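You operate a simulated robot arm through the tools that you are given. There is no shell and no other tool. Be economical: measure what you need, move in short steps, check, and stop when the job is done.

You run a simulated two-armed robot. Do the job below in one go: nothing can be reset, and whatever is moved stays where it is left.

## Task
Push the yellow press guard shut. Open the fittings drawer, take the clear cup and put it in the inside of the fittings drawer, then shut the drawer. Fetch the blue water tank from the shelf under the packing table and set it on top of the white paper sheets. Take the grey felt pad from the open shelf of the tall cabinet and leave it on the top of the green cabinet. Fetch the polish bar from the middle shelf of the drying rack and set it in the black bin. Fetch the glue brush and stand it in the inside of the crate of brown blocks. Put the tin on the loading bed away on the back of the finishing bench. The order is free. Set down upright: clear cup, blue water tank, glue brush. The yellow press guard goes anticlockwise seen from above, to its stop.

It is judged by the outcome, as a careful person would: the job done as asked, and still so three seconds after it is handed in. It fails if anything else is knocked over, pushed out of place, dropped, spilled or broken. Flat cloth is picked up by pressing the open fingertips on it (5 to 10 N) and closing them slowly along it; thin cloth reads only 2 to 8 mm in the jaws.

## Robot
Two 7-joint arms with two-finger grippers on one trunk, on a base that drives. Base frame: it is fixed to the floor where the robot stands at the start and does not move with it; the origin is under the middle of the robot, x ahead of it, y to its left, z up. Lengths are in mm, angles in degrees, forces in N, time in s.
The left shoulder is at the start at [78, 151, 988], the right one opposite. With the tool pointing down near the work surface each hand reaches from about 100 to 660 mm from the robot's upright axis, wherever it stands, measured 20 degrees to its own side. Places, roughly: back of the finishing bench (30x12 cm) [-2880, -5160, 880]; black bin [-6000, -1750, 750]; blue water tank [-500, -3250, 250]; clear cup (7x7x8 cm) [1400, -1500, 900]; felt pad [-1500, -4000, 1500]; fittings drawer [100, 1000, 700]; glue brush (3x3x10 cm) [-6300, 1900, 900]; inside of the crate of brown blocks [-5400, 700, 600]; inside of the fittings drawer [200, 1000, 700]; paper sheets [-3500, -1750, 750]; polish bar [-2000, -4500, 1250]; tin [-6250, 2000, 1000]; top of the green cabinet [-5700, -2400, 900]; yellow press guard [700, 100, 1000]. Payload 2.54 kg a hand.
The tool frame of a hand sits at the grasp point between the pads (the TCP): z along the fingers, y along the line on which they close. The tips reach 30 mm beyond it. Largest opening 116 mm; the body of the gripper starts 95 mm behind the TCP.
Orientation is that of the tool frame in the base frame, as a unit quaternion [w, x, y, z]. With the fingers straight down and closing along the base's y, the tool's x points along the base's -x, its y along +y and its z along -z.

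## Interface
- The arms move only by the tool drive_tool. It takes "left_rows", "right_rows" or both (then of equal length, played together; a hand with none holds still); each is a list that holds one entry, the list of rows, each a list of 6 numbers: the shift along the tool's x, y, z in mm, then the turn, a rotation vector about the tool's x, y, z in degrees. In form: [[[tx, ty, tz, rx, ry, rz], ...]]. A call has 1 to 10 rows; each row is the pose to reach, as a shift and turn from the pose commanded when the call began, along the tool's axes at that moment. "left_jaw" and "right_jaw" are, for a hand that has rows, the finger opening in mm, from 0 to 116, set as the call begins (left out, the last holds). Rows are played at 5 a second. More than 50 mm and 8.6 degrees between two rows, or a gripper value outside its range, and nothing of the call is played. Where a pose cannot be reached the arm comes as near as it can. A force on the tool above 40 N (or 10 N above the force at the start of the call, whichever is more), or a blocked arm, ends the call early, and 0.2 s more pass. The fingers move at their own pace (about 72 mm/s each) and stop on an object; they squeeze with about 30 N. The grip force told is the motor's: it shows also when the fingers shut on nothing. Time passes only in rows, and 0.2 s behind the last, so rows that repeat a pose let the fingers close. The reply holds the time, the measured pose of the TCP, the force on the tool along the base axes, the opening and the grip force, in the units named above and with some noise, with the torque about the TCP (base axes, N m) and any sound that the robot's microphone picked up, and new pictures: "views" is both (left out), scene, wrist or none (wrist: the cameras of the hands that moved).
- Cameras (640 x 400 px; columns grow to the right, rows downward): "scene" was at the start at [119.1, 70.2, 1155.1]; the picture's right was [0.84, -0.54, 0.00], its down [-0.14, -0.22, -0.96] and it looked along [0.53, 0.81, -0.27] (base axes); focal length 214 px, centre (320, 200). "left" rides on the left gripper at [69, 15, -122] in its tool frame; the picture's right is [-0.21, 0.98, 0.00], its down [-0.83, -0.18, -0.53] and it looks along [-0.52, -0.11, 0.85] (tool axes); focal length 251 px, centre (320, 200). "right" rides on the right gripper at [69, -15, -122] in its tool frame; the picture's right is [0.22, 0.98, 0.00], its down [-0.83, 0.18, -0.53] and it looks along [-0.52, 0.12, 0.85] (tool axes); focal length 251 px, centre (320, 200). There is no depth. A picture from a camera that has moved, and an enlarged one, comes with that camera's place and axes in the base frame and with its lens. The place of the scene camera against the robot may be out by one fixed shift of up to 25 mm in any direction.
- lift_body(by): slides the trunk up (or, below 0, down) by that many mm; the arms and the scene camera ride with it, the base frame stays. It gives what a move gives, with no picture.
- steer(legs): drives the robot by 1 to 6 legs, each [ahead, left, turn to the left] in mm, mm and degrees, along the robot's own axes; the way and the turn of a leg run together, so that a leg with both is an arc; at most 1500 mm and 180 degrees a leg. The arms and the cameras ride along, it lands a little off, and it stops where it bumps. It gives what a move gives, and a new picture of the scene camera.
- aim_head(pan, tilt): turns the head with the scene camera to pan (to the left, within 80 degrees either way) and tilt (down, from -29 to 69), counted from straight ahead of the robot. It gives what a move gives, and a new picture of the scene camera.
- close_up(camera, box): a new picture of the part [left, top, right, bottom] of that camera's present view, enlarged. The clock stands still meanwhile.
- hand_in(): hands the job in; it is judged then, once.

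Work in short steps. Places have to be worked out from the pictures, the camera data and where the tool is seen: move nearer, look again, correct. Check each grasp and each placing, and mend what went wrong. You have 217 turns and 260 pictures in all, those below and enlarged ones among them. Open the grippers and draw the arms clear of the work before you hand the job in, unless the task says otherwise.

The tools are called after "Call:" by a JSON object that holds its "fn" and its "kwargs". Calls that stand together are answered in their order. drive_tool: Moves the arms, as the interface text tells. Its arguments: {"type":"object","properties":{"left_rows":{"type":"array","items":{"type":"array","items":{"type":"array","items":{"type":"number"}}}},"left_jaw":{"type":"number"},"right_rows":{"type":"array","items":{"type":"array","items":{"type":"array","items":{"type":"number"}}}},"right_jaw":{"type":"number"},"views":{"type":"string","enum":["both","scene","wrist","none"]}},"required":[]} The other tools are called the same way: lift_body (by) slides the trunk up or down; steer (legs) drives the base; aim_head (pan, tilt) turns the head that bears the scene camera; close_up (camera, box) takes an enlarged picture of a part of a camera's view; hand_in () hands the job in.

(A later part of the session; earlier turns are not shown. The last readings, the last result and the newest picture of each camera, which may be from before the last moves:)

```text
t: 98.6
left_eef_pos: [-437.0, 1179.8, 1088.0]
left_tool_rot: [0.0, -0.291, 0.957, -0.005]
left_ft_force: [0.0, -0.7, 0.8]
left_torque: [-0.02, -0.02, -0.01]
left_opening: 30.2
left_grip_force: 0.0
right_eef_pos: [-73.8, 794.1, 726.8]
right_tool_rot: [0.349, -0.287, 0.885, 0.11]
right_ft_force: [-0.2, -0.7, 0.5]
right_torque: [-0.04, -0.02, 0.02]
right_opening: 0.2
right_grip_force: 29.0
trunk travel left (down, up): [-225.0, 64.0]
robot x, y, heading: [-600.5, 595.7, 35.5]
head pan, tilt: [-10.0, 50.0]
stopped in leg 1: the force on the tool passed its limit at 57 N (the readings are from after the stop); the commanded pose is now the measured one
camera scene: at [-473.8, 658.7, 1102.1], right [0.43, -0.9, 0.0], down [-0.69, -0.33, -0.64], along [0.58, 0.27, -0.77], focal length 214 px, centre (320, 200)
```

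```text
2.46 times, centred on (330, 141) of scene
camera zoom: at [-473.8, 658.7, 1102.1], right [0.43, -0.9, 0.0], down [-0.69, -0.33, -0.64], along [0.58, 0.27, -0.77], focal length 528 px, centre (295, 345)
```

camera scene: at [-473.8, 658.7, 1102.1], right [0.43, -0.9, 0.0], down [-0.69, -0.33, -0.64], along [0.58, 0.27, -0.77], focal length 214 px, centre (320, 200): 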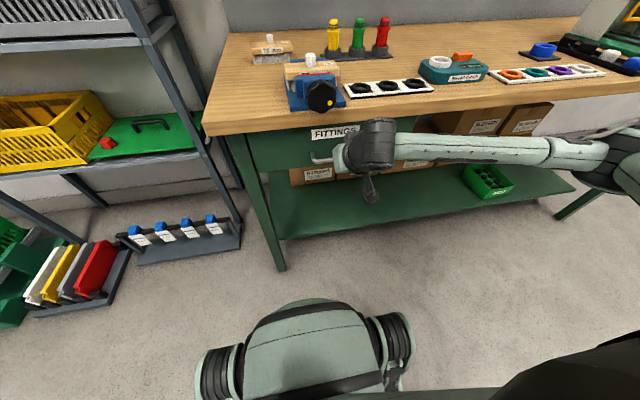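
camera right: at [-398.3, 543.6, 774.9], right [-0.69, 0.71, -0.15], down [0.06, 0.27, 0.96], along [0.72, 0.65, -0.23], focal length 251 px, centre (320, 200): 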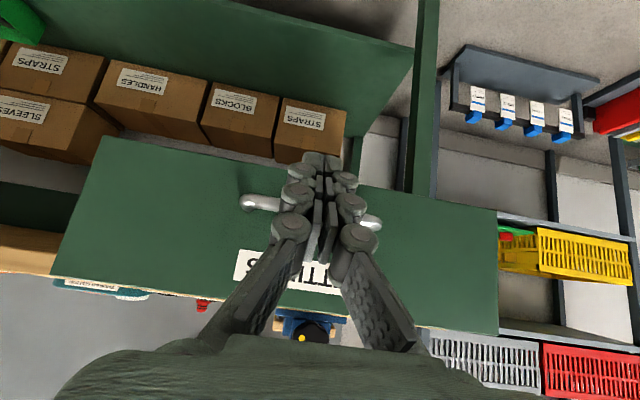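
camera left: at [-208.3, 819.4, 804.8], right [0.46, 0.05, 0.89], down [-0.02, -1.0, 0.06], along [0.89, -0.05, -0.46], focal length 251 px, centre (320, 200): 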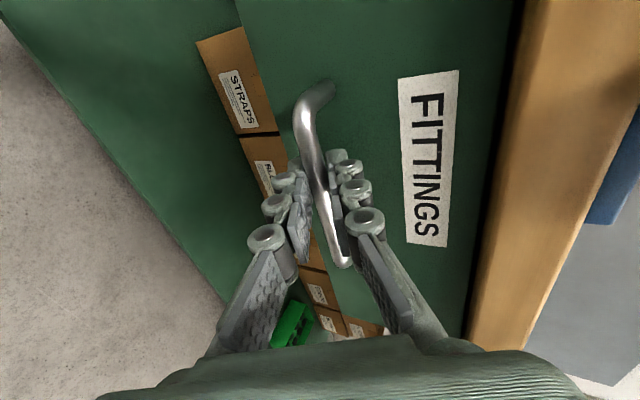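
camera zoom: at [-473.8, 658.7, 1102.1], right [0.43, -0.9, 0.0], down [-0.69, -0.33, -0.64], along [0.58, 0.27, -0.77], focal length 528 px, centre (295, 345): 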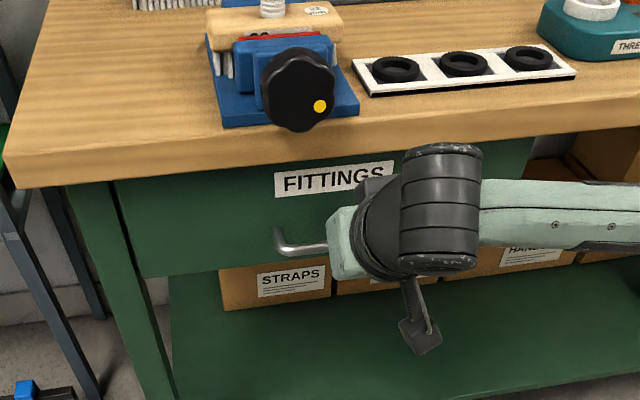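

The push ended at 57 N, likely the stop. I back off and check it.

Call:
{"fn": "steer", "kwargs": {"legs": [[-300, 0, 0]]}}

Call:
{"fn": "close_up", "kwargs": {"camera": "right", "box": [0, 0, 640, 400]}}

```text
t: 100.7
left_eef_pos: [-682.2, 1003.8, 1087.3]
left_tool_rot: [-0.001, -0.291, 0.957, -0.004]
left_ft_force: [-0.7, -0.4, 0.2]
left_torque: [0.02, 0.0, 0.02]
left_opening: 30.1
left_grip_force: 0.1
right_eef_pos: [-321.0, 618.5, 726.0]
right_tool_rot: [0.349, -0.287, 0.885, 0.111]
right_ft_force: [0.7, 0.2, 0.1]
right_torque: [0.0, 0.03, 0.01]
right_opening: 0.0
right_grip_force: 28.8
trunk travel left (down, up): [-225.0, 64.0]
robot x, y, heading: [-846.4, 421.3, 35.0]
head pan, tilt: [-10.0, 50.0]
camera scene: at [-721.2, 483.7, 1102.1], right [0.42, -0.91, 0.0], down [-0.69, -0.33, -0.64], along [0.58, 0.27, -0.77], focal length 214 px, centre (320, 200)
```

scene: 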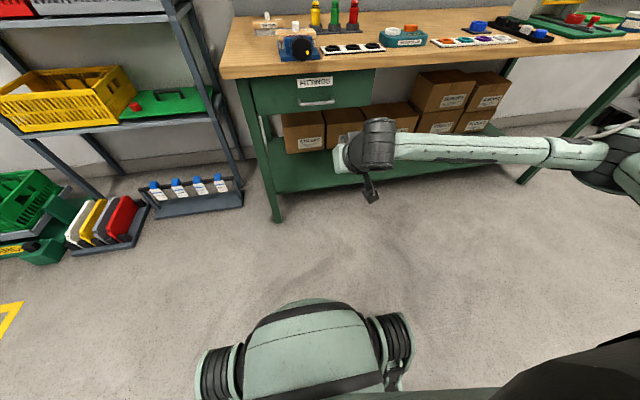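

```text
1.00 times, centred on (320, 200) of right (not enlarged: the box is as wide or as high as the picture)
camera zoom: at [-420.3, 528.5, 769.5], right [-0.7, 0.7, -0.15], down [0.09, 0.29, 0.95], along [0.71, 0.65, -0.26], focal length 251 px, centre (320, 200)
```

zoom: 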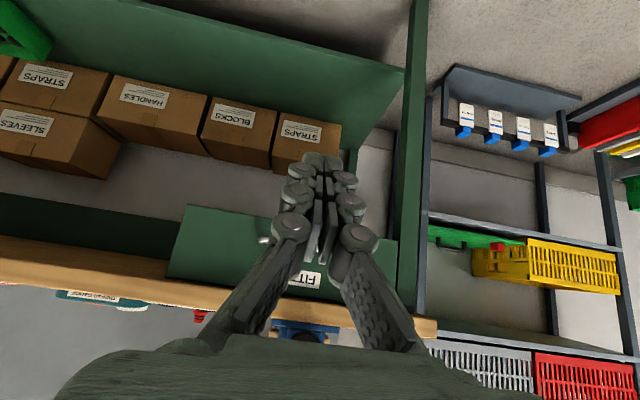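

I zoom on the drawer front for the gap.

Call:
{"fn": "close_up", "kwargs": {"camera": "scene", "box": [220, 50, 400, 162]}}

```text
3.56 times, centred on (310, 106) of scene
camera zoom: at [-721.2, 483.7, 1102.1], right [0.42, -0.91, 0.0], down [-0.69, -0.33, -0.64], along [0.58, 0.27, -0.77], focal length 763 px, centre (356, 534)
```

zoom: 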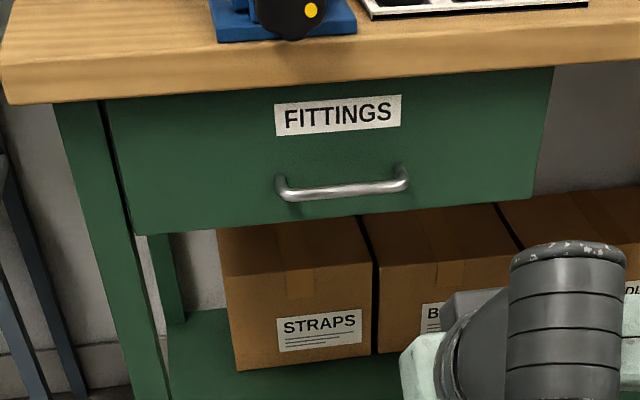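

The drawer is shut, matching its original place. Now I tuck the right arm up into its hanging pose for travel.

Call:
{"fn": "drive_tool", "kwargs": {"right_rows": [[[-16, 0, -41, 0, 5.3, 0], [-32, 0, -82, 0, 10.6, 0], [-48, 0, -123, 0, 16, 0], [-64, 0, -164, 0, 21.3, 0], [-80, 0, -205, 0, 26.6, 0], [-96, 0, -247, 0, 32, 0], [-112, 0, -288, 0, 37.3, 0], [-129, 0, -329, 0, 41.5, 0]]], "right_jaw": 60, "views": "none"}}

Call:
{"fn": "aim_head", "kwargs": {"pan": -80, "tilt": 15}}

```text
t: 102.5
left_eef_pos: [-684.4, 1004.0, 1089.7]
left_tool_rot: [-0.001, -0.291, 0.957, -0.006]
left_ft_force: [-0.4, 0.1, -0.2]
left_torque: [0.03, -0.03, -0.01]
left_opening: 29.7
left_grip_force: 0.0
right_eef_pos: [-427.7, 544.3, 1056.0]
right_tool_rot: [0.013, -0.306, 0.952, 0.001]
right_ft_force: [-0.4, -0.8, 0.1]
right_torque: [0.01, -0.04, 0.01]
right_opening: 59.9
right_grip_force: 0.1
trunk travel left (down, up): [-225.0, 64.0]
robot x, y, heading: [-845.5, 423.9, 35.3]
head pan, tilt: [-10.0, 50.0]
```

```text
t: 103.9
left_eef_pos: [-683.7, 1004.7, 1088.8]
left_tool_rot: [-0.001, -0.291, 0.957, -0.005]
left_ft_force: [0.6, 0.3, -0.1]
left_torque: [0.02, -0.03, 0.02]
left_opening: 30.0
left_grip_force: 0.0
right_eef_pos: [-427.6, 544.9, 1055.8]
right_tool_rot: [0.013, -0.307, 0.952, 0.002]
right_ft_force: [0.1, 0.5, 1.2]
right_torque: [0.0, -0.01, 0.0]
right_opening: 59.7
right_grip_force: 0.1
trunk travel left (down, up): [-225.0, 64.0]
robot x, y, heading: [-846.9, 420.6, 35.1]
head pan, tilt: [-80.0, 15.0]
camera scene: at [-724.4, 385.4, 1155.7], right [-0.71, -0.71, 0.0], down [-0.18, 0.18, -0.97], along [0.68, -0.68, -0.26], focal length 214 px, centre (320, 200)
```

scene: 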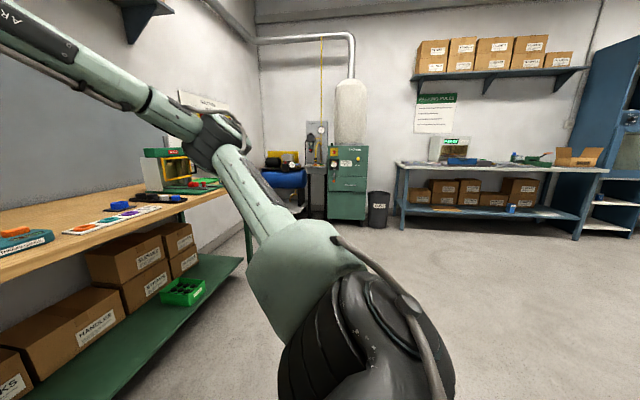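

The packing table stands along the south wall; a small blue box on its lower shelf at the right is the tank. I turn to face that wall and drive half way.

Call:
{"fn": "aim_head", "kwargs": {"pan": 0, "tilt": 15}}

Call:
{"fn": "steer", "kwargs": {"legs": [[0, 0, -89], [1119, -976, 0]]}}

```text
t: 105.4
left_eef_pos: [-682.8, 1003.9, 1088.5]
left_tool_rot: [-0.001, -0.29, 0.957, -0.005]
left_ft_force: [0.9, 1.1, -0.7]
left_torque: [-0.04, -0.03, -0.01]
left_opening: 29.8
left_grip_force: 0.1
right_eef_pos: [-426.8, 544.5, 1056.1]
right_tool_rot: [0.013, -0.307, 0.952, 0.002]
right_ft_force: [0.0, -0.3, -0.3]
right_torque: [0.02, -0.04, -0.03]
right_opening: 60.0
right_grip_force: 0.1
trunk travel left (down, up): [-225.0, 64.0]
robot x, y, heading: [-846.5, 419.0, 35.1]
head pan, tilt: [0.0, 15.0]
camera scene: at [-714.2, 504.9, 1155.8], right [0.57, -0.82, 0.0], down [-0.21, -0.15, -0.97], along [0.79, 0.56, -0.26], focal length 214 px, centre (320, 200)
```

scene: 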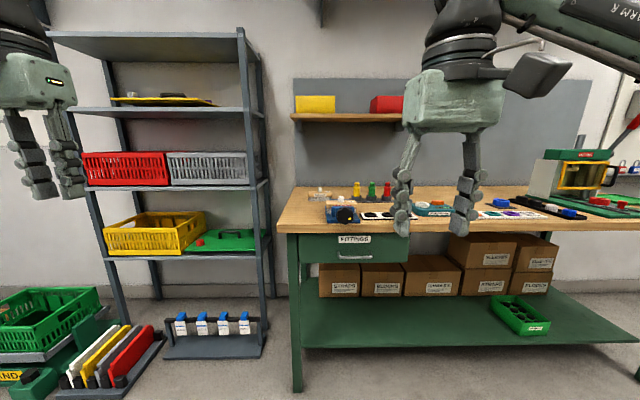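

```text
t: 116.4
left_eef_pos: [-342.7, -896.9, 1088.3]
left_tool_rot: [-0.004, 0.458, 0.889, -0.004]
left_ft_force: [0.2, 0.3, -0.1]
left_torque: [-0.06, 0.04, 0.02]
left_opening: 30.0
left_grip_force: 0.0
right_eef_pos: [-794.1, -1165.7, 1055.4]
right_tool_rot: [0.011, 0.443, 0.897, -0.007]
right_ft_force: [0.1, -0.2, 0.4]
right_torque: [-0.01, 0.03, -0.04]
right_opening: 60.0
right_grip_force: 0.0
trunk travel left (down, up): [-225.0, 64.0]
robot x, y, heading: [-931.2, -750.1, -53.4]
head pan, tilt: [0.0, 15.0]
stopped in leg 2: the robot was blocked; the commanded pose is now the measured one
camera scene: at [-834.4, -887.8, 1155.7], right [-0.8, -0.6, 0.0], down [-0.16, 0.21, -0.97], along [0.58, -0.77, -0.26], focal length 214 px, centre (320, 200)
```

scene: 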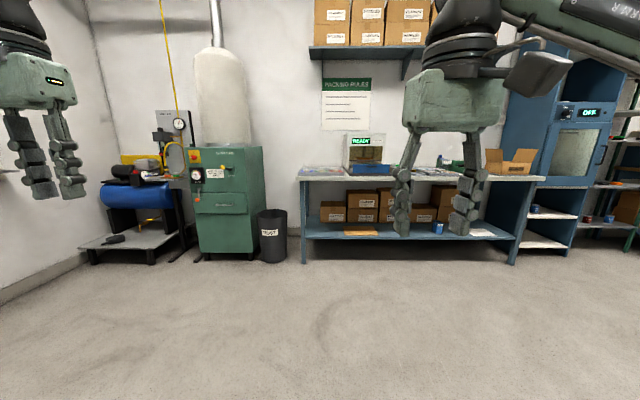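

I was blocked by something unseen, probably on my right. I look there.

Call:
{"fn": "aim_head", "kwargs": {"pan": -75, "tilt": 35}}

```text
t: 117.8
left_eef_pos: [-343.2, -898.2, 1088.1]
left_tool_rot: [-0.005, 0.459, 0.889, -0.003]
left_ft_force: [0.4, -0.4, 0.7]
left_torque: [0.01, -0.02, 0.0]
left_opening: 29.9
left_grip_force: 0.1
right_eef_pos: [-794.6, -1165.3, 1055.8]
right_tool_rot: [0.011, 0.443, 0.896, -0.006]
right_ft_force: [1.1, 0.0, 0.2]
right_torque: [0.01, -0.01, 0.01]
right_opening: 60.1
right_grip_force: 0.0
trunk travel left (down, up): [-225.0, 64.0]
robot x, y, heading: [-932.1, -747.1, -53.2]
head pan, tilt: [-75.0, 35.0]
camera scene: at [-944.8, -881.9, 1123.8], right [-0.79, 0.62, 0.0], down [0.35, 0.45, -0.82], along [-0.51, -0.64, -0.57], focal length 214 px, centre (320, 200)
```

scene: 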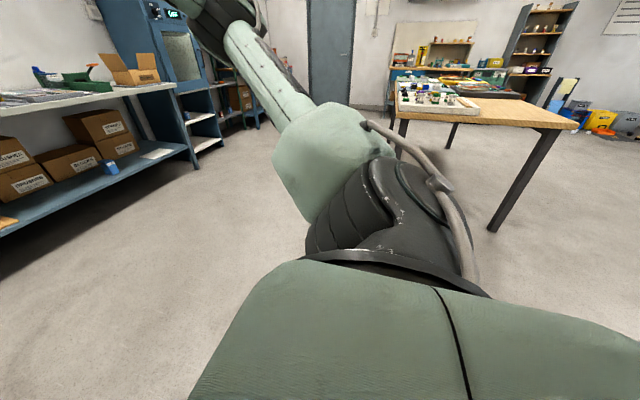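

The floor to the right looks free; I look front-right and steeply down.

Call:
{"fn": "aim_head", "kwargs": {"pan": -35, "tilt": 60}}

```text
t: 118.9
left_eef_pos: [-342.1, -896.8, 1089.3]
left_tool_rot: [-0.004, 0.458, 0.889, -0.004]
left_ft_force: [0.3, -0.4, 0.1]
left_torque: [0.02, 0.01, -0.02]
left_opening: 30.1
left_grip_force: 0.2
right_eef_pos: [-794.8, -1165.1, 1055.7]
right_tool_rot: [0.011, 0.443, 0.896, -0.007]
right_ft_force: [0.6, 0.3, -0.1]
right_torque: [0.01, -0.03, -0.01]
right_opening: 60.1
right_grip_force: 0.0
trunk travel left (down, up): [-225.0, 64.0]
robot x, y, heading: [-937.4, -749.0, -53.2]
head pan, tilt: [-35.0, 60.0]
camera scene: at [-888.3, -879.3, 1089.5], right [-1.0, -0.03, 0.0], down [-0.03, 0.87, -0.5], along [0.02, -0.5, -0.87], focal length 214 px, centre (320, 200)
```

scene: 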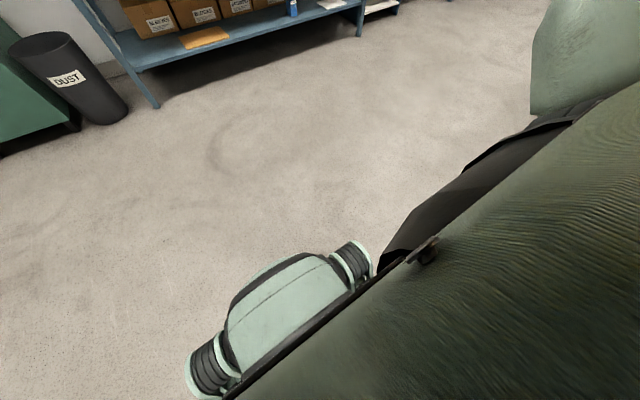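

The way ahead is free. I drive straight ahead first.

Call:
{"fn": "steer", "kwargs": {"legs": [[900, 0, 0]]}}

Call:
{"fn": "aim_head", "kwargs": {"pan": -60, "tilt": 25}}

```text
t: 123.6
left_eef_pos: [194.4, -1617.6, 1089.0]
left_tool_rot: [-0.004, 0.458, 0.889, -0.004]
left_ft_force: [-1.1, -0.9, 0.5]
left_torque: [0.0, 0.04, -0.03]
left_opening: 29.8
left_grip_force: 0.0
right_eef_pos: [-258.0, -1886.1, 1056.0]
right_tool_rot: [0.012, 0.442, 0.897, -0.007]
right_ft_force: [0.9, -0.2, 0.5]
right_torque: [0.05, -0.02, 0.02]
right_opening: 60.2
right_grip_force: 0.0
trunk travel left (down, up): [-225.0, 64.0]
robot x, y, heading: [-397.0, -1467.2, -53.3]
head pan, tilt: [-35.0, 60.0]
camera scene: at [-350.8, -1599.7, 1089.4], right [-1.0, -0.03, 0.0], down [-0.03, 0.87, -0.5], along [0.01, -0.5, -0.87], focal length 214 px, centre (320, 200)
```

scene: 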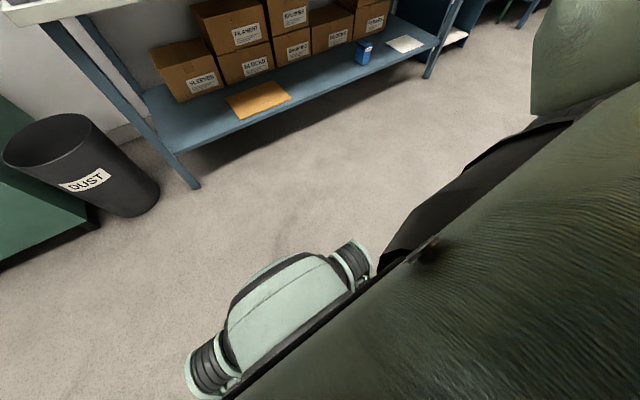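

```text
t: 124.6
left_eef_pos: [194.8, -1616.7, 1088.8]
left_tool_rot: [-0.004, 0.458, 0.889, -0.004]
left_ft_force: [-0.6, 0.4, -0.6]
left_torque: [0.03, 0.01, 0.0]
left_opening: 30.1
left_grip_force: 0.1
right_eef_pos: [-258.2, -1885.8, 1055.0]
right_tool_rot: [0.011, 0.443, 0.896, -0.009]
right_ft_force: [0.2, -0.3, 0.2]
right_torque: [0.01, -0.02, 0.01]
right_opening: 59.9
right_grip_force: 0.0
trunk travel left (down, up): [-225.0, 64.0]
robot x, y, heading: [-395.7, -1470.2, -53.5]
head pan, tilt: [-60.0, 25.0]
camera scene: at [-389.2, -1617.6, 1139.4], right [-0.92, 0.4, 0.0], down [0.17, 0.39, -0.91], along [-0.36, -0.83, -0.42], focal length 214 px, centre (320, 200)
```

scene: 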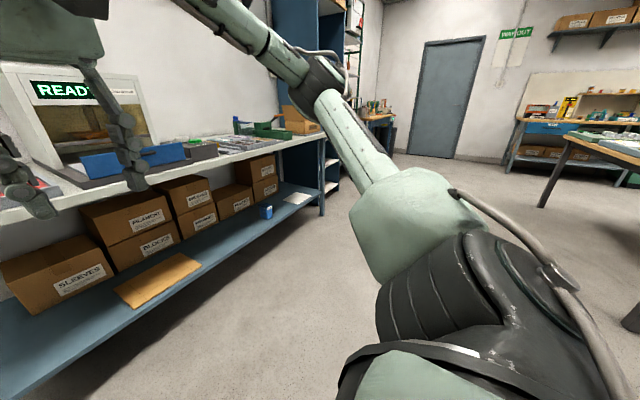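

Tank found at about [-620, -3353, 250] on the lower shelf. I drive to stand in front of it, with it a little to my right.

Call:
{"fn": "aim_head", "kwargs": {"pan": -10, "tilt": 30}}

Call:
{"fn": "steer", "kwargs": {"legs": [[500, -1138, 0]]}}

```text
t: 125.8
left_eef_pos: [194.8, -1618.2, 1088.5]
left_tool_rot: [-0.004, 0.459, 0.889, -0.004]
left_ft_force: [-0.4, 0.5, 0.0]
left_torque: [0.0, 0.02, 0.03]
left_opening: 30.0
left_grip_force: 0.0
right_eef_pos: [-257.8, -1885.3, 1055.7]
right_tool_rot: [0.011, 0.444, 0.896, -0.008]
right_ft_force: [1.2, 0.2, -0.3]
right_torque: [-0.04, -0.02, 0.03]
right_opening: 60.3
right_grip_force: 0.1
trunk travel left (down, up): [-225.0, 64.0]
robot x, y, heading: [-393.2, -1469.1, -53.3]
head pan, tilt: [-10.0, 30.0]
camera scene: at [-312.3, -1613.8, 1131.6], right [-0.89, -0.45, 0.0], down [-0.22, 0.45, -0.87], along [0.39, -0.77, -0.5], focal length 214 px, centre (320, 200)
```

scene: 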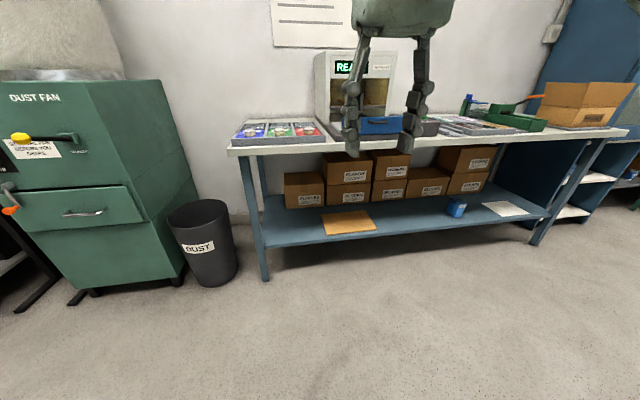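

```text
t: 137.0
left_eef_pos: [-420.3, -2696.9, 1088.9]
left_tool_rot: [-0.005, 0.462, 0.887, -0.004]
left_ft_force: [0.1, 0.5, -0.1]
left_torque: [0.0, -0.01, 0.05]
left_opening: 30.0
left_grip_force: 0.0
right_eef_pos: [-875.6, -2960.7, 1055.0]
right_tool_rot: [0.01, 0.447, 0.895, -0.007]
right_ft_force: [-0.1, -0.8, -0.2]
right_torque: [-0.02, -0.02, 0.01]
right_opening: 60.1
right_grip_force: 0.1
trunk travel left (down, up): [-225.0, 64.0]
robot x, y, heading: [-1006.9, -2544.6, -53.7]
head pan, tilt: [-10.0, 30.0]
camera scene: at [-927.3, -2688.9, 1131.5], right [-0.9, -0.44, 0.0], down [-0.22, 0.45, -0.87], along [0.38, -0.78, -0.5], focal length 214 px, centre (320, 200)
```

scene: 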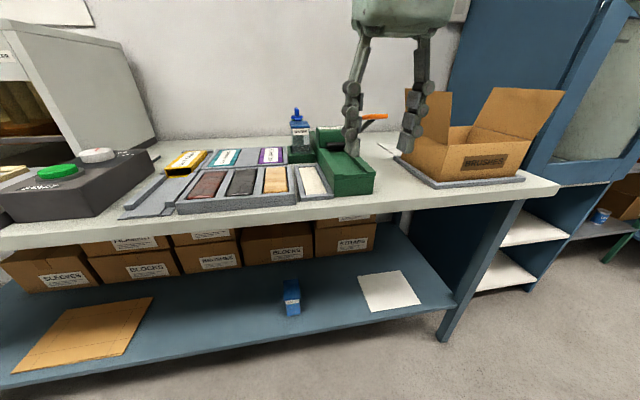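

The tank is now clear to see; I zoom in on it.

Call:
{"fn": "close_up", "kwargs": {"camera": "scene", "box": [240, 250, 368, 330]}}

```text
5.00 times, centred on (304, 290) of scene
camera zoom: at [-927.3, -2688.9, 1131.5], right [-0.9, -0.44, 0.0], down [-0.22, 0.45, -0.87], along [0.38, -0.78, -0.5], focal length 1072 px, centre (400, -250)
```

zoom: 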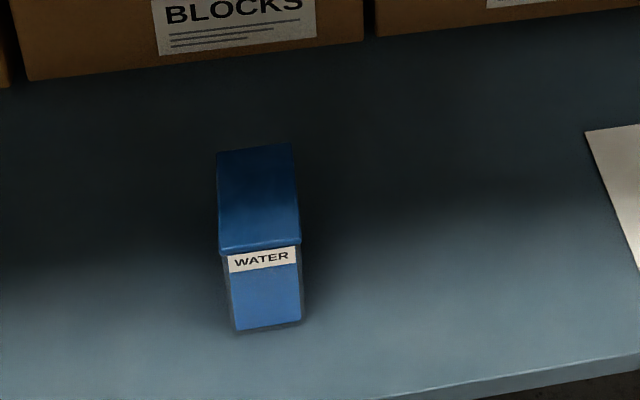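

The tank is about 62 wide, 103 deep, 117 tall, square to the table. I draw the left hand back and tilt and lower the right hand in front of the table, then lower the trunk.

Call:
{"fn": "drive_tool", "kwargs": {"left_rows": [[[35, 0, 0, 0, 0, 0], [70, 0, 0, 0, 0, 0], [105, 0, 0, 0, 0, 0], [140, 0, 0, 0, 0, 0], [170, 0, 0, 0, 0, 0], [200, 0, 0, 0, 0, 0]]], "right_rows": [[[5, 0, 25, 0, -7.5, 0], [10, 0, 50, 0, -15, 0], [15, 0, 75, 0, -22.5, 0], [20, 0, 100, 0, -30, 0], [25, 0, 125, 0, -37.5, 0], [30, 0, 150, 0, -45, 0]]], "right_jaw": 100, "views": "none"}}

Call:
{"fn": "lift_body", "kwargs": {"by": -225}}

```text
t: 138.4
left_eef_pos: [-535.0, -2532.0, 1088.3]
left_tool_rot: [-0.005, 0.463, 0.886, -0.004]
left_ft_force: [-0.3, 0.5, 0.4]
left_torque: [-0.04, 0.0, 0.0]
left_opening: 30.4
left_grip_force: 0.2
right_eef_pos: [-831.9, -2970.2, 940.6]
right_tool_rot: [0.352, 0.411, 0.822, -0.179]
right_ft_force: [0.0, 0.9, -0.6]
right_torque: [-0.02, 0.02, -0.01]
right_opening: 100.0
right_grip_force: 0.1
right hand out of reach, approached as far as the arm can: row 5, 6
trunk travel left (down, up): [-225.0, 64.0]
robot x, y, heading: [-1005.3, -2544.1, -53.8]
head pan, tilt: [-10.0, 30.0]
```

```text
t: 140.8
left_eef_pos: [-536.3, -2533.7, 864.0]
left_tool_rot: [-0.004, 0.463, 0.887, -0.003]
left_ft_force: [0.2, 0.3, 0.8]
left_torque: [0.02, 0.0, 0.04]
left_opening: 30.2
left_grip_force: 0.1
right_eef_pos: [-831.6, -2971.3, 715.7]
right_tool_rot: [0.352, 0.41, 0.822, -0.179]
right_ft_force: [-0.3, 0.2, -0.7]
right_torque: [0.01, 0.0, 0.03]
right_opening: 100.2
right_grip_force: 0.1
trunk travel left (down, up): [0.0, 289.0]
robot x, y, heading: [-1008.2, -2548.4, -54.0]
head pan, tilt: [-10.0, 30.0]
```

I lower the right hand in front of the table edge to below the top.

Call:
{"fn": "drive_tool", "kwargs": {"right_rows": [[[33, 0, 31, 0, 0, 0], [65, 0, 62, 0, 0, 0], [98, 0, 93, 0, 0, 0], [131, 0, 124, 0, 0, 0], [163, 0, 155, 0, 0, 0], [196, 0, 186, 0, 0, 0]]], "views": "wrist"}}

```text
t: 142.2
left_eef_pos: [-537.1, -2533.5, 863.6]
left_tool_rot: [-0.004, 0.462, 0.887, -0.003]
left_ft_force: [-0.5, -1.2, 0.0]
left_torque: [0.01, -0.05, -0.02]
left_opening: 29.8
left_grip_force: 0.0
right_eef_pos: [-831.8, -2969.8, 446.0]
right_tool_rot: [0.353, 0.411, 0.822, -0.178]
right_ft_force: [-1.2, 0.4, -1.0]
right_torque: [0.02, -0.05, 0.08]
right_opening: 99.9
right_grip_force: 0.1
right hand out of reach, approached as far as the arm can: row 1, 2, 3, 4
trunk travel left (down, up): [0.0, 289.0]
robot x, y, heading: [-1008.9, -2543.0, -53.8]
head pan, tilt: [-10.0, 30.0]
camera right: at [-925.1, -2870.8, 479.7], right [0.69, 0.7, -0.16], down [0.26, -0.03, 0.97], along [0.67, -0.71, -0.2], focal length 251 px, centre (320, 200)
```

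right: 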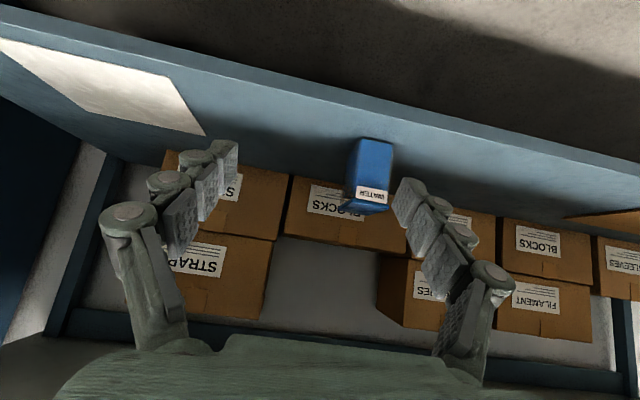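

I shift the hand left for a second view to measure the tank's place.

Call:
{"fn": "drive_tool", "kwargs": {"right_rows": [[[0, 45, 0, 0, 0, 0], [0, 90, 0, 0, 0, 0]]], "views": "none"}}

Call:
{"fn": "close_up", "kwargs": {"camera": "right", "box": [200, 80, 456, 240]}}

```text
t: 142.8
left_eef_pos: [-535.0, -2533.0, 864.2]
left_tool_rot: [-0.004, 0.462, 0.887, -0.004]
left_ft_force: [-0.1, 0.2, 0.0]
left_torque: [0.01, -0.03, 0.02]
left_opening: 29.9
left_grip_force: 0.1
right_eef_pos: [-760.3, -2916.9, 444.7]
right_tool_rot: [0.351, 0.411, 0.822, -0.179]
right_ft_force: [0.9, -0.2, -0.8]
right_torque: [0.0, 0.01, 0.02]
right_opening: 100.0
right_grip_force: 0.0
trunk travel left (down, up): [0.0, 289.0]
robot x, y, heading: [-1008.7, -2543.0, -53.9]
head pan, tilt: [-10.0, 30.0]
```

```text
2.50 times, centred on (328, 160) of right
camera zoom: at [-853.2, -2817.8, 478.6], right [0.69, 0.7, -0.16], down [0.26, -0.03, 0.97], along [0.67, -0.71, -0.21], focal length 629 px, centre (300, 300)
```

zoom: 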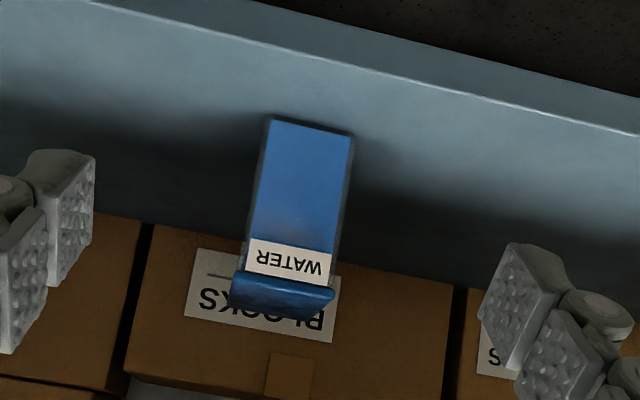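

Two wrist views give the tank: front-top edge mid [-584, -3121, 383], shelf z ≈ 270, centre about [-559, -3156]. I drive 180 mm forward and 22 left.

Call:
{"fn": "steer", "kwargs": {"legs": [[180, 22, 0]]}}

Call:
{"fn": "close_up", "kwargs": {"camera": "right", "box": [0, 0, 640, 400]}}

```text
t: 144.3
left_eef_pos: [-413.9, -2661.6, 863.9]
left_tool_rot: [-0.003, 0.461, 0.887, -0.004]
left_ft_force: [-0.8, 0.4, -0.2]
left_torque: [0.01, 0.04, 0.01]
left_opening: 30.0
left_grip_force: 0.0
right_eef_pos: [-637.8, -3047.7, 445.5]
right_tool_rot: [0.351, 0.41, 0.823, -0.178]
right_ft_force: [0.8, 0.1, 0.4]
right_torque: [-0.02, 0.0, -0.02]
right_opening: 99.8
right_grip_force: 0.0
trunk travel left (down, up): [0.0, 289.0]
robot x, y, heading: [-886.0, -2675.8, -53.9]
head pan, tilt: [-10.0, 30.0]
camera scene: at [-804.8, -2818.5, 906.6], right [-0.9, -0.44, 0.0], down [-0.22, 0.45, -0.87], along [0.38, -0.78, -0.5], focal length 214 px, centre (320, 200)
```

scene: 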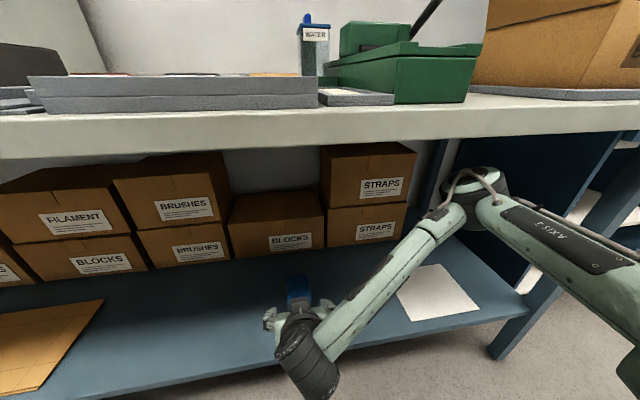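

```text
1.00 times, centred on (320, 200) of right (not enlarged: the box is as wide or as high as the picture)
camera zoom: at [-730.8, -2947.6, 478.8], right [0.69, 0.7, -0.16], down [0.26, -0.03, 0.97], along [0.67, -0.71, -0.21], focal length 251 px, centre (320, 200)
```

zoom: 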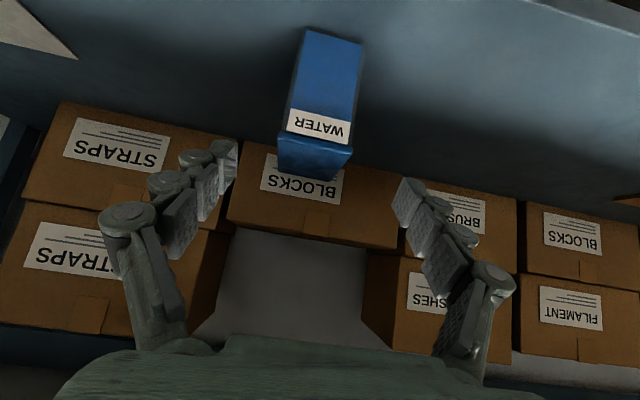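

The hand is aligned with the tank sideways; its top is at about z 376. I go forward above it and then down around it.

Call:
{"fn": "drive_tool", "kwargs": {"right_rows": [[[-31, 0, 32, 0, 0, 0], [-61, 0, 65, 0, 0, 0], [-92, 0, 97, 0, 0, 0], [-68, 0, 120, 0, 0, 0], [-44, 0, 143, 0, 0, 0], [-20, 0, 166, 0, 0, 0]]], "views": "wrist"}}

```text
t: 145.7
left_eef_pos: [-413.6, -2662.4, 864.6]
left_tool_rot: [-0.004, 0.461, 0.887, -0.003]
left_ft_force: [-0.3, 0.2, -0.4]
left_torque: [-0.02, 0.01, 0.01]
left_opening: 30.1
left_grip_force: 0.1
right_eef_pos: [-557.7, -3155.7, 347.1]
right_tool_rot: [0.354, 0.411, 0.821, -0.179]
right_ft_force: [-4.3, 1.3, 18.2]
right_torque: [1.23, 0.6, 0.15]
right_opening: 100.1
right_grip_force: 0.1
trunk travel left (down, up): [0.0, 289.0]
robot x, y, heading: [-885.6, -2672.3, -54.1]
head pan, tilt: [-10.0, 30.0]
camera right: at [-650.0, -3055.9, 381.4], right [0.69, 0.7, -0.16], down [0.25, -0.03, 0.97], along [0.68, -0.71, -0.2], focal length 251 px, centre (320, 200)
```

right: 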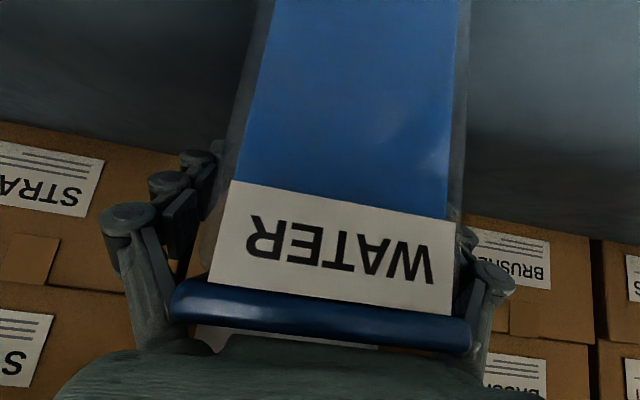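

The palm rests lightly on the lid; I lift 12 mm and close.

Call:
{"fn": "drive_tool", "kwargs": {"right_rows": [[[-9, 0, -8, 0, 0, 0], [-9, 0, -8, 0, 0, 0]]], "views": "none"}}

Call:
{"fn": "drive_tool", "kwargs": {"right_rows": [[[0, 0, 0, 0, 0, 0], [0, 0, 0, 0, 0, 0], [0, 0, 0, 0, 0, 0], [0, 0, 0, 0, 0, 0]]], "right_jaw": 45, "views": "wrist"}}

```text
t: 146.3
left_eef_pos: [-413.1, -2662.9, 863.9]
left_tool_rot: [-0.003, 0.462, 0.887, -0.005]
left_ft_force: [0.2, 0.0, -0.6]
left_torque: [0.0, 0.01, 0.04]
left_opening: 30.2
left_grip_force: 0.0
right_eef_pos: [-557.8, -3154.2, 356.9]
right_tool_rot: [0.351, 0.41, 0.822, -0.179]
right_ft_force: [0.0, 0.1, -1.1]
right_torque: [-0.01, -0.02, 0.02]
right_opening: 99.9
right_grip_force: 0.0
trunk travel left (down, up): [0.0, 289.0]
robot x, y, heading: [-884.1, -2673.1, -53.6]
head pan, tilt: [-10.0, 30.0]
```

```text
t: 147.3
left_eef_pos: [-411.8, -2662.6, 864.2]
left_tool_rot: [-0.004, 0.462, 0.887, -0.004]
left_ft_force: [0.1, -0.3, -0.1]
left_torque: [-0.03, -0.04, 0.0]
left_opening: 29.8
left_grip_force: 0.0
right_eef_pos: [-558.5, -3156.1, 357.6]
right_tool_rot: [0.352, 0.41, 0.822, -0.178]
right_ft_force: [-2.4, -1.0, 2.5]
right_torque: [0.16, 0.03, 0.1]
right_opening: 58.6
right_grip_force: 30.1
trunk travel left (down, up): [0.0, 289.0]
robot x, y, heading: [-883.5, -2671.7, -53.8]
head pan, tilt: [-10.0, 30.0]
camera right: at [-650.9, -3055.9, 391.1], right [0.69, 0.7, -0.16], down [0.26, -0.03, 0.97], along [0.67, -0.71, -0.21], focal length 251 px, centre (320, 200)
```

right: 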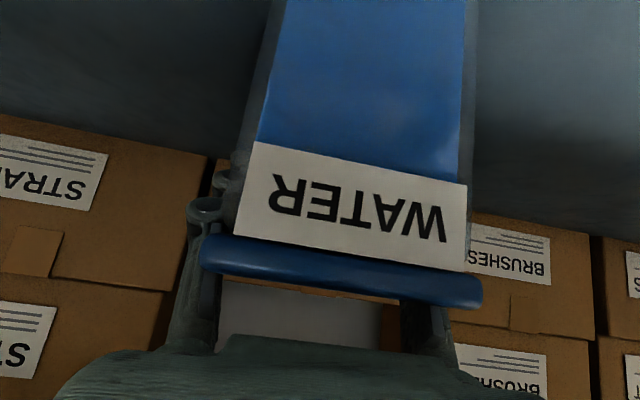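

Gripped at 58.6 mm. I lift it 60 mm and check.

Call:
{"fn": "drive_tool", "kwargs": {"right_rows": [[[-15, 0, -14, 0, 0, 0], [-29, 0, -28, 0, 0, 0], [-44, 0, -41, 0, 0, 0]]], "views": "wrist"}}

```text
t: 148.1
left_eef_pos: [-412.7, -2661.7, 862.6]
left_tool_rot: [-0.003, 0.462, 0.887, -0.004]
left_ft_force: [0.1, -0.5, 1.1]
left_torque: [0.0, 0.02, -0.02]
left_opening: 29.9
left_grip_force: 0.0
right_eef_pos: [-557.0, -3156.8, 417.7]
right_tool_rot: [0.351, 0.41, 0.823, -0.178]
right_ft_force: [0.4, 0.3, -3.1]
right_torque: [-0.15, -0.15, -0.02]
right_opening: 58.8
right_grip_force: 30.0
trunk travel left (down, up): [0.0, 289.0]
robot x, y, heading: [-885.8, -2674.3, -54.0]
head pan, tilt: [-10.0, 30.0]
camera right: at [-649.8, -3055.9, 451.4], right [0.69, 0.7, -0.16], down [0.26, -0.03, 0.96], along [0.67, -0.71, -0.21], focal length 251 px, centre (320, 200)
```

right: 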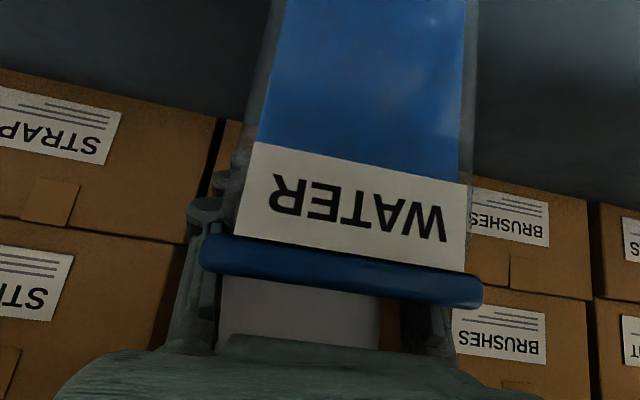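

Held. I back out, raise the trunk and turn toward the paper table to look.

Call:
{"fn": "steer", "kwargs": {"legs": [[-550, 0, 0]]}}

Call:
{"fn": "lift_body", "kwargs": {"by": 225}}

Call:
{"fn": "aim_head", "kwargs": {"pan": 0, "tilt": 18}}

Call:
{"fn": "steer", "kwargs": {"legs": [[0, 0, -139]]}}

```text
t: 151.2
left_eef_pos: [-734.1, -2223.3, 863.0]
left_tool_rot: [-0.005, 0.463, 0.887, -0.004]
left_ft_force: [0.0, -0.5, -1.1]
left_torque: [-0.01, -0.02, 0.01]
left_opening: 29.9
left_grip_force: 0.0
right_eef_pos: [-879.0, -2716.5, 416.7]
right_tool_rot: [0.352, 0.411, 0.822, -0.179]
right_ft_force: [-0.2, -0.5, -3.4]
right_torque: [-0.17, -0.1, -0.02]
right_opening: 58.5
right_grip_force: 30.1
trunk travel left (down, up): [0.0, 289.0]
robot x, y, heading: [-1208.7, -2234.2, -53.7]
head pan, tilt: [-10.0, 30.0]
camera scene: at [-1127.0, -2379.3, 906.5], right [-0.9, -0.44, 0.0], down [-0.22, 0.45, -0.87], along [0.38, -0.78, -0.5], focal length 214 px, centre (320, 200)
```

scene: 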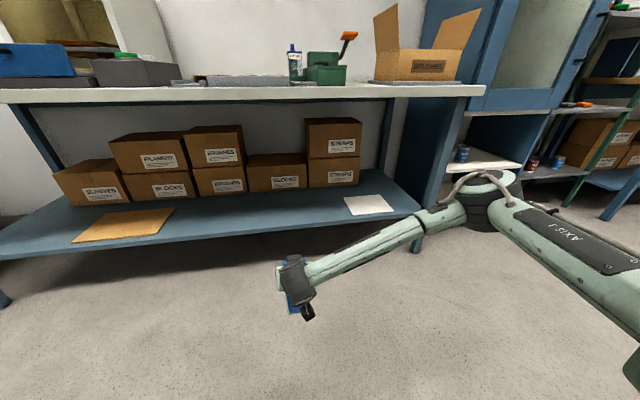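

```text
t: 153.6
left_eef_pos: [-734.8, -2223.9, 1088.6]
left_tool_rot: [-0.003, 0.463, 0.887, -0.004]
left_ft_force: [-0.2, 1.2, -1.1]
left_torque: [-0.03, 0.01, 0.03]
left_opening: 30.0
left_grip_force: 0.0
right_eef_pos: [-879.3, -2717.5, 641.5]
right_tool_rot: [0.35, 0.411, 0.823, -0.178]
right_ft_force: [-0.2, 0.0, -4.3]
right_torque: [-0.17, -0.1, -0.02]
right_opening: 58.6
right_grip_force: 30.0
trunk travel left (down, up): [-225.0, 64.0]
robot x, y, heading: [-1210.3, -2234.6, -53.9]
head pan, tilt: [-10.0, 30.0]
```

```text
t: 154.3
left_eef_pos: [-735.0, -2223.2, 1088.2]
left_tool_rot: [-0.004, 0.462, 0.887, -0.004]
left_ft_force: [0.4, 0.2, 0.8]
left_torque: [0.01, -0.04, -0.01]
left_opening: 30.2
left_grip_force: 0.1
right_eef_pos: [-879.1, -2716.4, 642.2]
right_tool_rot: [0.351, 0.41, 0.823, -0.177]
right_ft_force: [-0.2, 0.1, -4.2]
right_torque: [-0.13, -0.07, 0.02]
right_opening: 58.7
right_grip_force: 30.1
trunk travel left (down, up): [-225.0, 64.0]
robot x, y, heading: [-1205.4, -2236.8, -54.0]
head pan, tilt: [0.0, 18.0]
camera scene: at [-1111.9, -2373.5, 1150.7], right [-0.81, -0.59, 0.0], down [-0.18, 0.25, -0.95], along [0.56, -0.77, -0.31], focal length 214 px, centre (320, 200)
```

scene: 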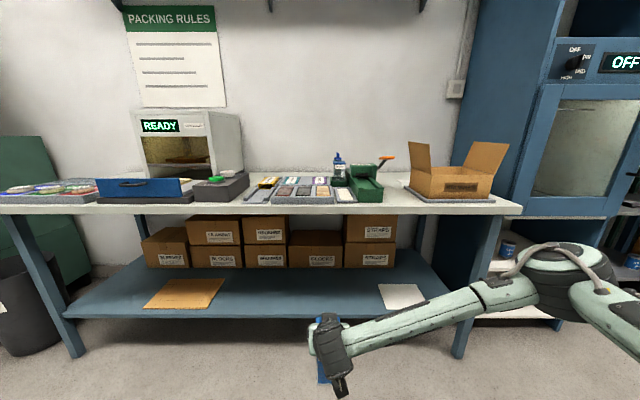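

```text
t: 160.7
left_eef_pos: [-1563.3, -2545.4, 1088.6]
left_tool_rot: [-0.005, 0.991, -0.134, 0.002]
left_ft_force: [-0.5, 1.1, -0.2]
left_torque: [0.01, 0.02, 0.03]
left_opening: 30.0
left_grip_force: 0.1
right_eef_pos: [-1767.7, -2074.7, 641.9]
right_tool_rot: [-0.048, 0.913, -0.107, -0.392]
right_ft_force: [-0.1, 0.3, -4.3]
right_torque: [0.02, 0.16, -0.01]
right_opening: 58.9
right_grip_force: 30.0
trunk travel left (down, up): [-225.0, 64.0]
robot x, y, heading: [-1205.1, -2235.8, 165.9]
head pan, tilt: [0.0, 18.0]
camera scene: at [-1364.1, -2203.7, 1150.8], right [0.24, 0.97, 0.0], down [0.3, -0.08, -0.95], along [-0.92, 0.23, -0.31], focal length 214 px, centre (320, 200)
```

scene: 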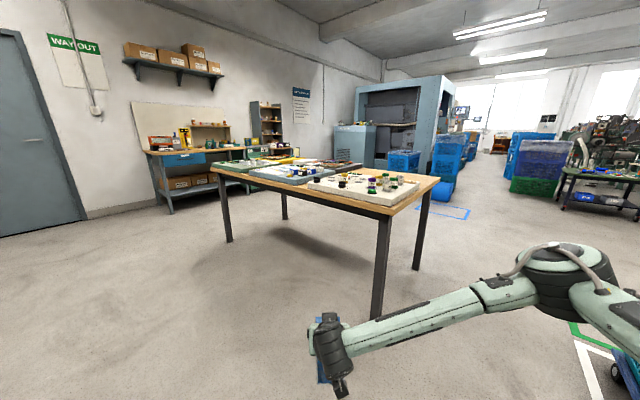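

The sheets should be on this central table. I zoom on it.

Call:
{"fn": "close_up", "kwargs": {"camera": "scene", "box": [200, 120, 456, 280]}}

```text
2.50 times, centred on (328, 200) of scene
camera zoom: at [-1364.1, -2203.7, 1150.8], right [0.24, 0.97, 0.0], down [0.3, -0.08, -0.95], along [-0.92, 0.23, -0.31], focal length 536 px, centre (300, 200)
```

zoom: 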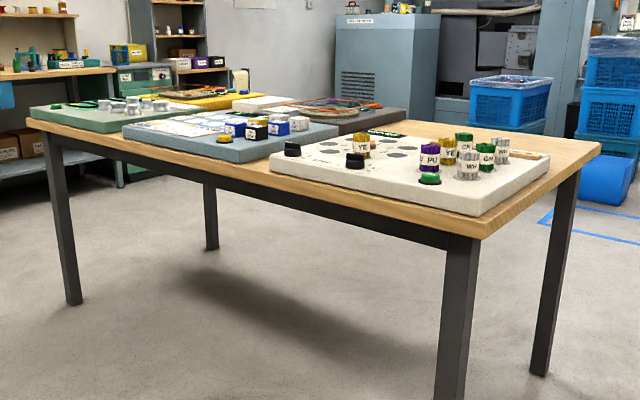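

The white sheets lie on the far side of the central table, about [-3500, -1750]. I drive round the table's right end, keeping well clear.

Call:
{"fn": "steer", "kwargs": {"legs": [[0, 0, -40], [782, -97, 0], [782, -97, 0]]}}

```text
t: 170.7
left_eef_pos: [-2433.0, -844.7, 1089.3]
left_tool_rot: [-0.003, 0.884, -0.468, 0.004]
left_ft_force: [0.2, 0.2, 0.1]
left_torque: [-0.01, 0.01, -0.03]
left_opening: 30.1
left_grip_force: 0.0
right_eef_pos: [-2281.4, -352.6, 641.7]
right_tool_rot: [-0.181, 0.82, -0.417, -0.349]
right_ft_force: [0.0, -0.6, -3.9]
right_torque: [0.16, 0.1, 0.01]
right_opening: 58.6
right_grip_force: 30.0
trunk travel left (down, up): [-225.0, 64.0]
robot x, y, heading: [-1960.1, -837.5, 125.6]
head pan, tilt: [0.0, 18.0]
camera scene: at [-2053.2, -715.7, 1150.8], right [0.81, 0.58, 0.0], down [0.18, -0.25, -0.95], along [-0.55, 0.78, -0.31], focal length 214 px, centre (320, 200)
```

scene: 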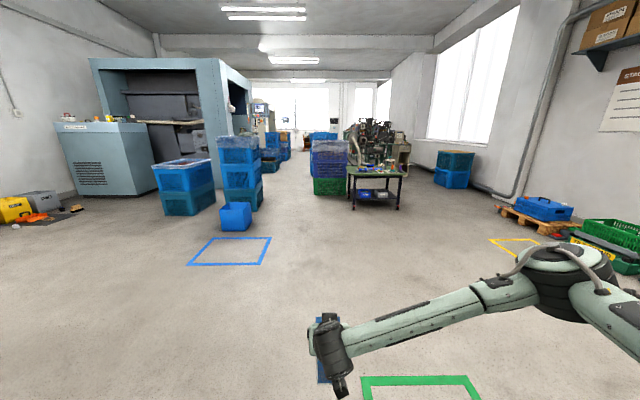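

The floor ahead is clear. I go past the table, turn round to face it, and move along it.

Call:
{"fn": "steer", "kwargs": {"legs": [[1400, 350, 0], [0, 0, 180], [0, -1435, 0]]}}

```text
t: 199.1
left_eef_pos: [-3760.5, -751.6, 1088.8]
left_tool_rot: [-0.004, 0.469, 0.883, -0.004]
left_ft_force: [-1.0, -0.1, -0.1]
left_torque: [-0.03, 0.02, -0.03]
left_opening: 30.0
left_grip_force: 0.1
right_eef_pos: [-3910.7, -1242.6, 641.3]
right_tool_rot: [0.35, 0.417, 0.819, -0.181]
right_ft_force: [-0.9, 0.2, -4.8]
right_torque: [-0.16, -0.1, 0.0]
right_opening: 58.7
right_grip_force: 29.9
trunk travel left (down, up): [-225.0, 64.0]
robot x, y, heading: [-4231.1, -758.4, -54.5]
head pan, tilt: [0.0, 18.0]
camera scene: at [-4137.9, -895.4, 1150.8], right [-0.82, -0.58, 0.0], down [-0.18, 0.25, -0.95], along [0.55, -0.78, -0.31], focal length 214 px, centre (320, 200)
```

scene: 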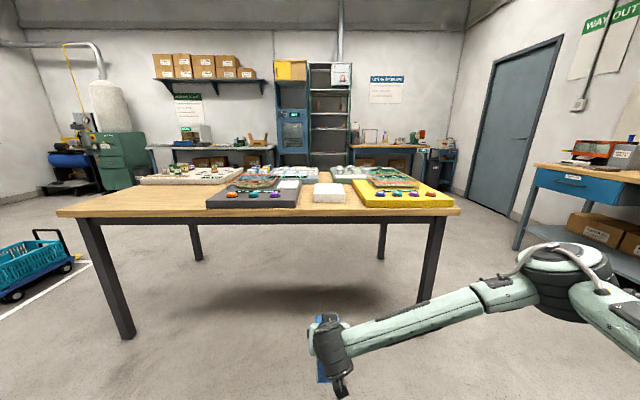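

The white stack is in front of me on the near side of the table. I raise the tank to z ≈ 1000 and drive closer.

Call:
{"fn": "drive_tool", "kwargs": {"right_rows": [[[-27, 0, -36, 0, 0, 0], [-55, 0, -73, 0, 0, 0], [-82, 0, -109, 0, 0, 0], [-110, 0, -146, 0, 0, 0], [-137, 0, -182, 0, 0, 0], [-165, 0, -219, 0, 0, 0], [-192, 0, -255, 0, 0, 0], [-220, 0, -292, 0, 0, 0]]], "views": "none"}}

Call:
{"fn": "aim_head", "kwargs": {"pan": 0, "tilt": 35}}

Call:
{"fn": "steer", "kwargs": {"legs": [[620, -40, 0]]}}

```text
t: 200.9
left_eef_pos: [-3759.2, -750.8, 1089.1]
left_tool_rot: [-0.004, 0.469, 0.883, -0.004]
left_ft_force: [-0.5, 0.7, 0.3]
left_torque: [-0.03, 0.0, 0.02]
left_opening: 30.1
left_grip_force: 0.0
right_eef_pos: [-3944.2, -1192.5, 1002.1]
right_tool_rot: [0.35, 0.416, 0.82, -0.181]
right_ft_force: [-1.0, 0.1, -3.7]
right_torque: [-0.15, -0.07, 0.0]
right_opening: 58.8
right_grip_force: 30.2
trunk travel left (down, up): [-225.0, 64.0]
robot x, y, heading: [-4230.4, -757.6, -54.9]
head pan, tilt: [0.0, 18.0]
```

```text
t: 201.7
left_eef_pos: [-3758.4, -751.6, 1088.0]
left_tool_rot: [-0.004, 0.468, 0.883, -0.004]
left_ft_force: [0.7, -0.2, 0.8]
left_torque: [0.0, -0.01, -0.01]
left_opening: 30.2
left_grip_force: 0.0
right_eef_pos: [-3945.2, -1193.3, 1002.1]
right_tool_rot: [0.348, 0.417, 0.82, -0.181]
right_ft_force: [0.3, -0.5, -4.3]
right_torque: [-0.12, -0.1, 0.04]
right_opening: 58.6
right_grip_force: 29.7
trunk travel left (down, up): [-225.0, 64.0]
robot x, y, heading: [-4232.3, -758.1, -54.4]
head pan, tilt: [0.0, 35.0]
camera scene: at [-4141.0, -891.1, 1123.8], right [-0.82, -0.58, 0.0], down [-0.33, 0.47, -0.82], along [0.47, -0.67, -0.57], focal length 214 px, centre (320, 200)
```

scene: 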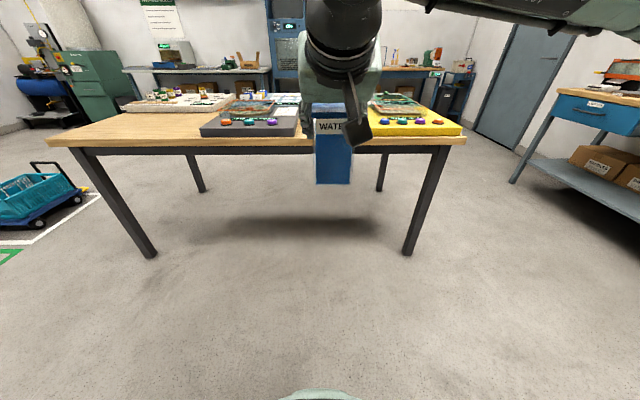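

```text
t: 205.2
left_eef_pos: [-3428.5, -1283.3, 1088.3]
left_tool_rot: [-0.004, 0.469, 0.883, -0.004]
left_ft_force: [-0.2, -0.2, 0.2]
left_torque: [0.04, -0.01, -0.02]
left_opening: 30.2
left_grip_force: 0.0
right_eef_pos: [-3615.2, -1726.7, 1002.2]
right_tool_rot: [0.348, 0.417, 0.82, -0.181]
right_ft_force: [0.2, -0.2, -5.2]
right_torque: [-0.07, -0.06, -0.02]
right_opening: 58.9
right_grip_force: 29.7
trunk travel left (down, up): [-225.0, 64.0]
robot x, y, heading: [-3901.6, -1286.3, -54.4]
head pan, tilt: [0.0, 35.0]
camera scene: at [-3812.1, -1424.5, 1123.6], right [-0.82, -0.58, 0.0], down [-0.33, 0.47, -0.82], along [0.47, -0.67, -0.57], focal length 214 px, centre (320, 200)
```

scene: 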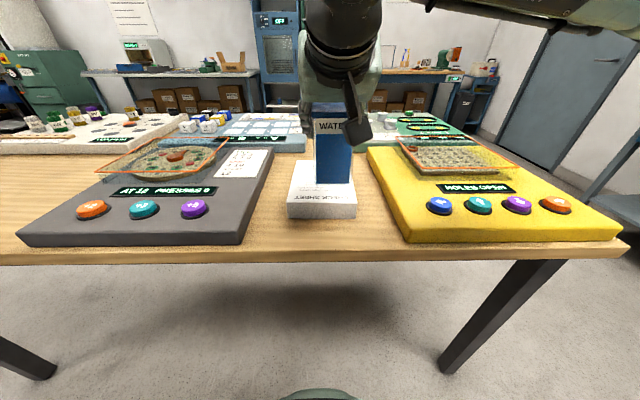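

The paper stack is between two trays just ahead. I look with the wrist camera.

Call:
{"fn": "close_up", "kwargs": {"camera": "right", "box": [0, 0, 640, 400]}}

```text
1.00 times, centred on (320, 200) of right (not enlarged: the box is as wide or as high as the picture)
camera zoom: at [-3707.3, -1625.3, 1037.2], right [0.7, 0.69, -0.16], down [0.26, -0.04, 0.96], along [0.66, -0.72, -0.21], focal length 251 px, centre (320, 200)
```

zoom: 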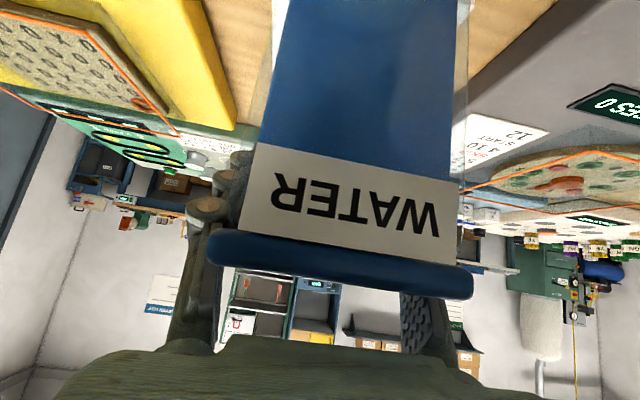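

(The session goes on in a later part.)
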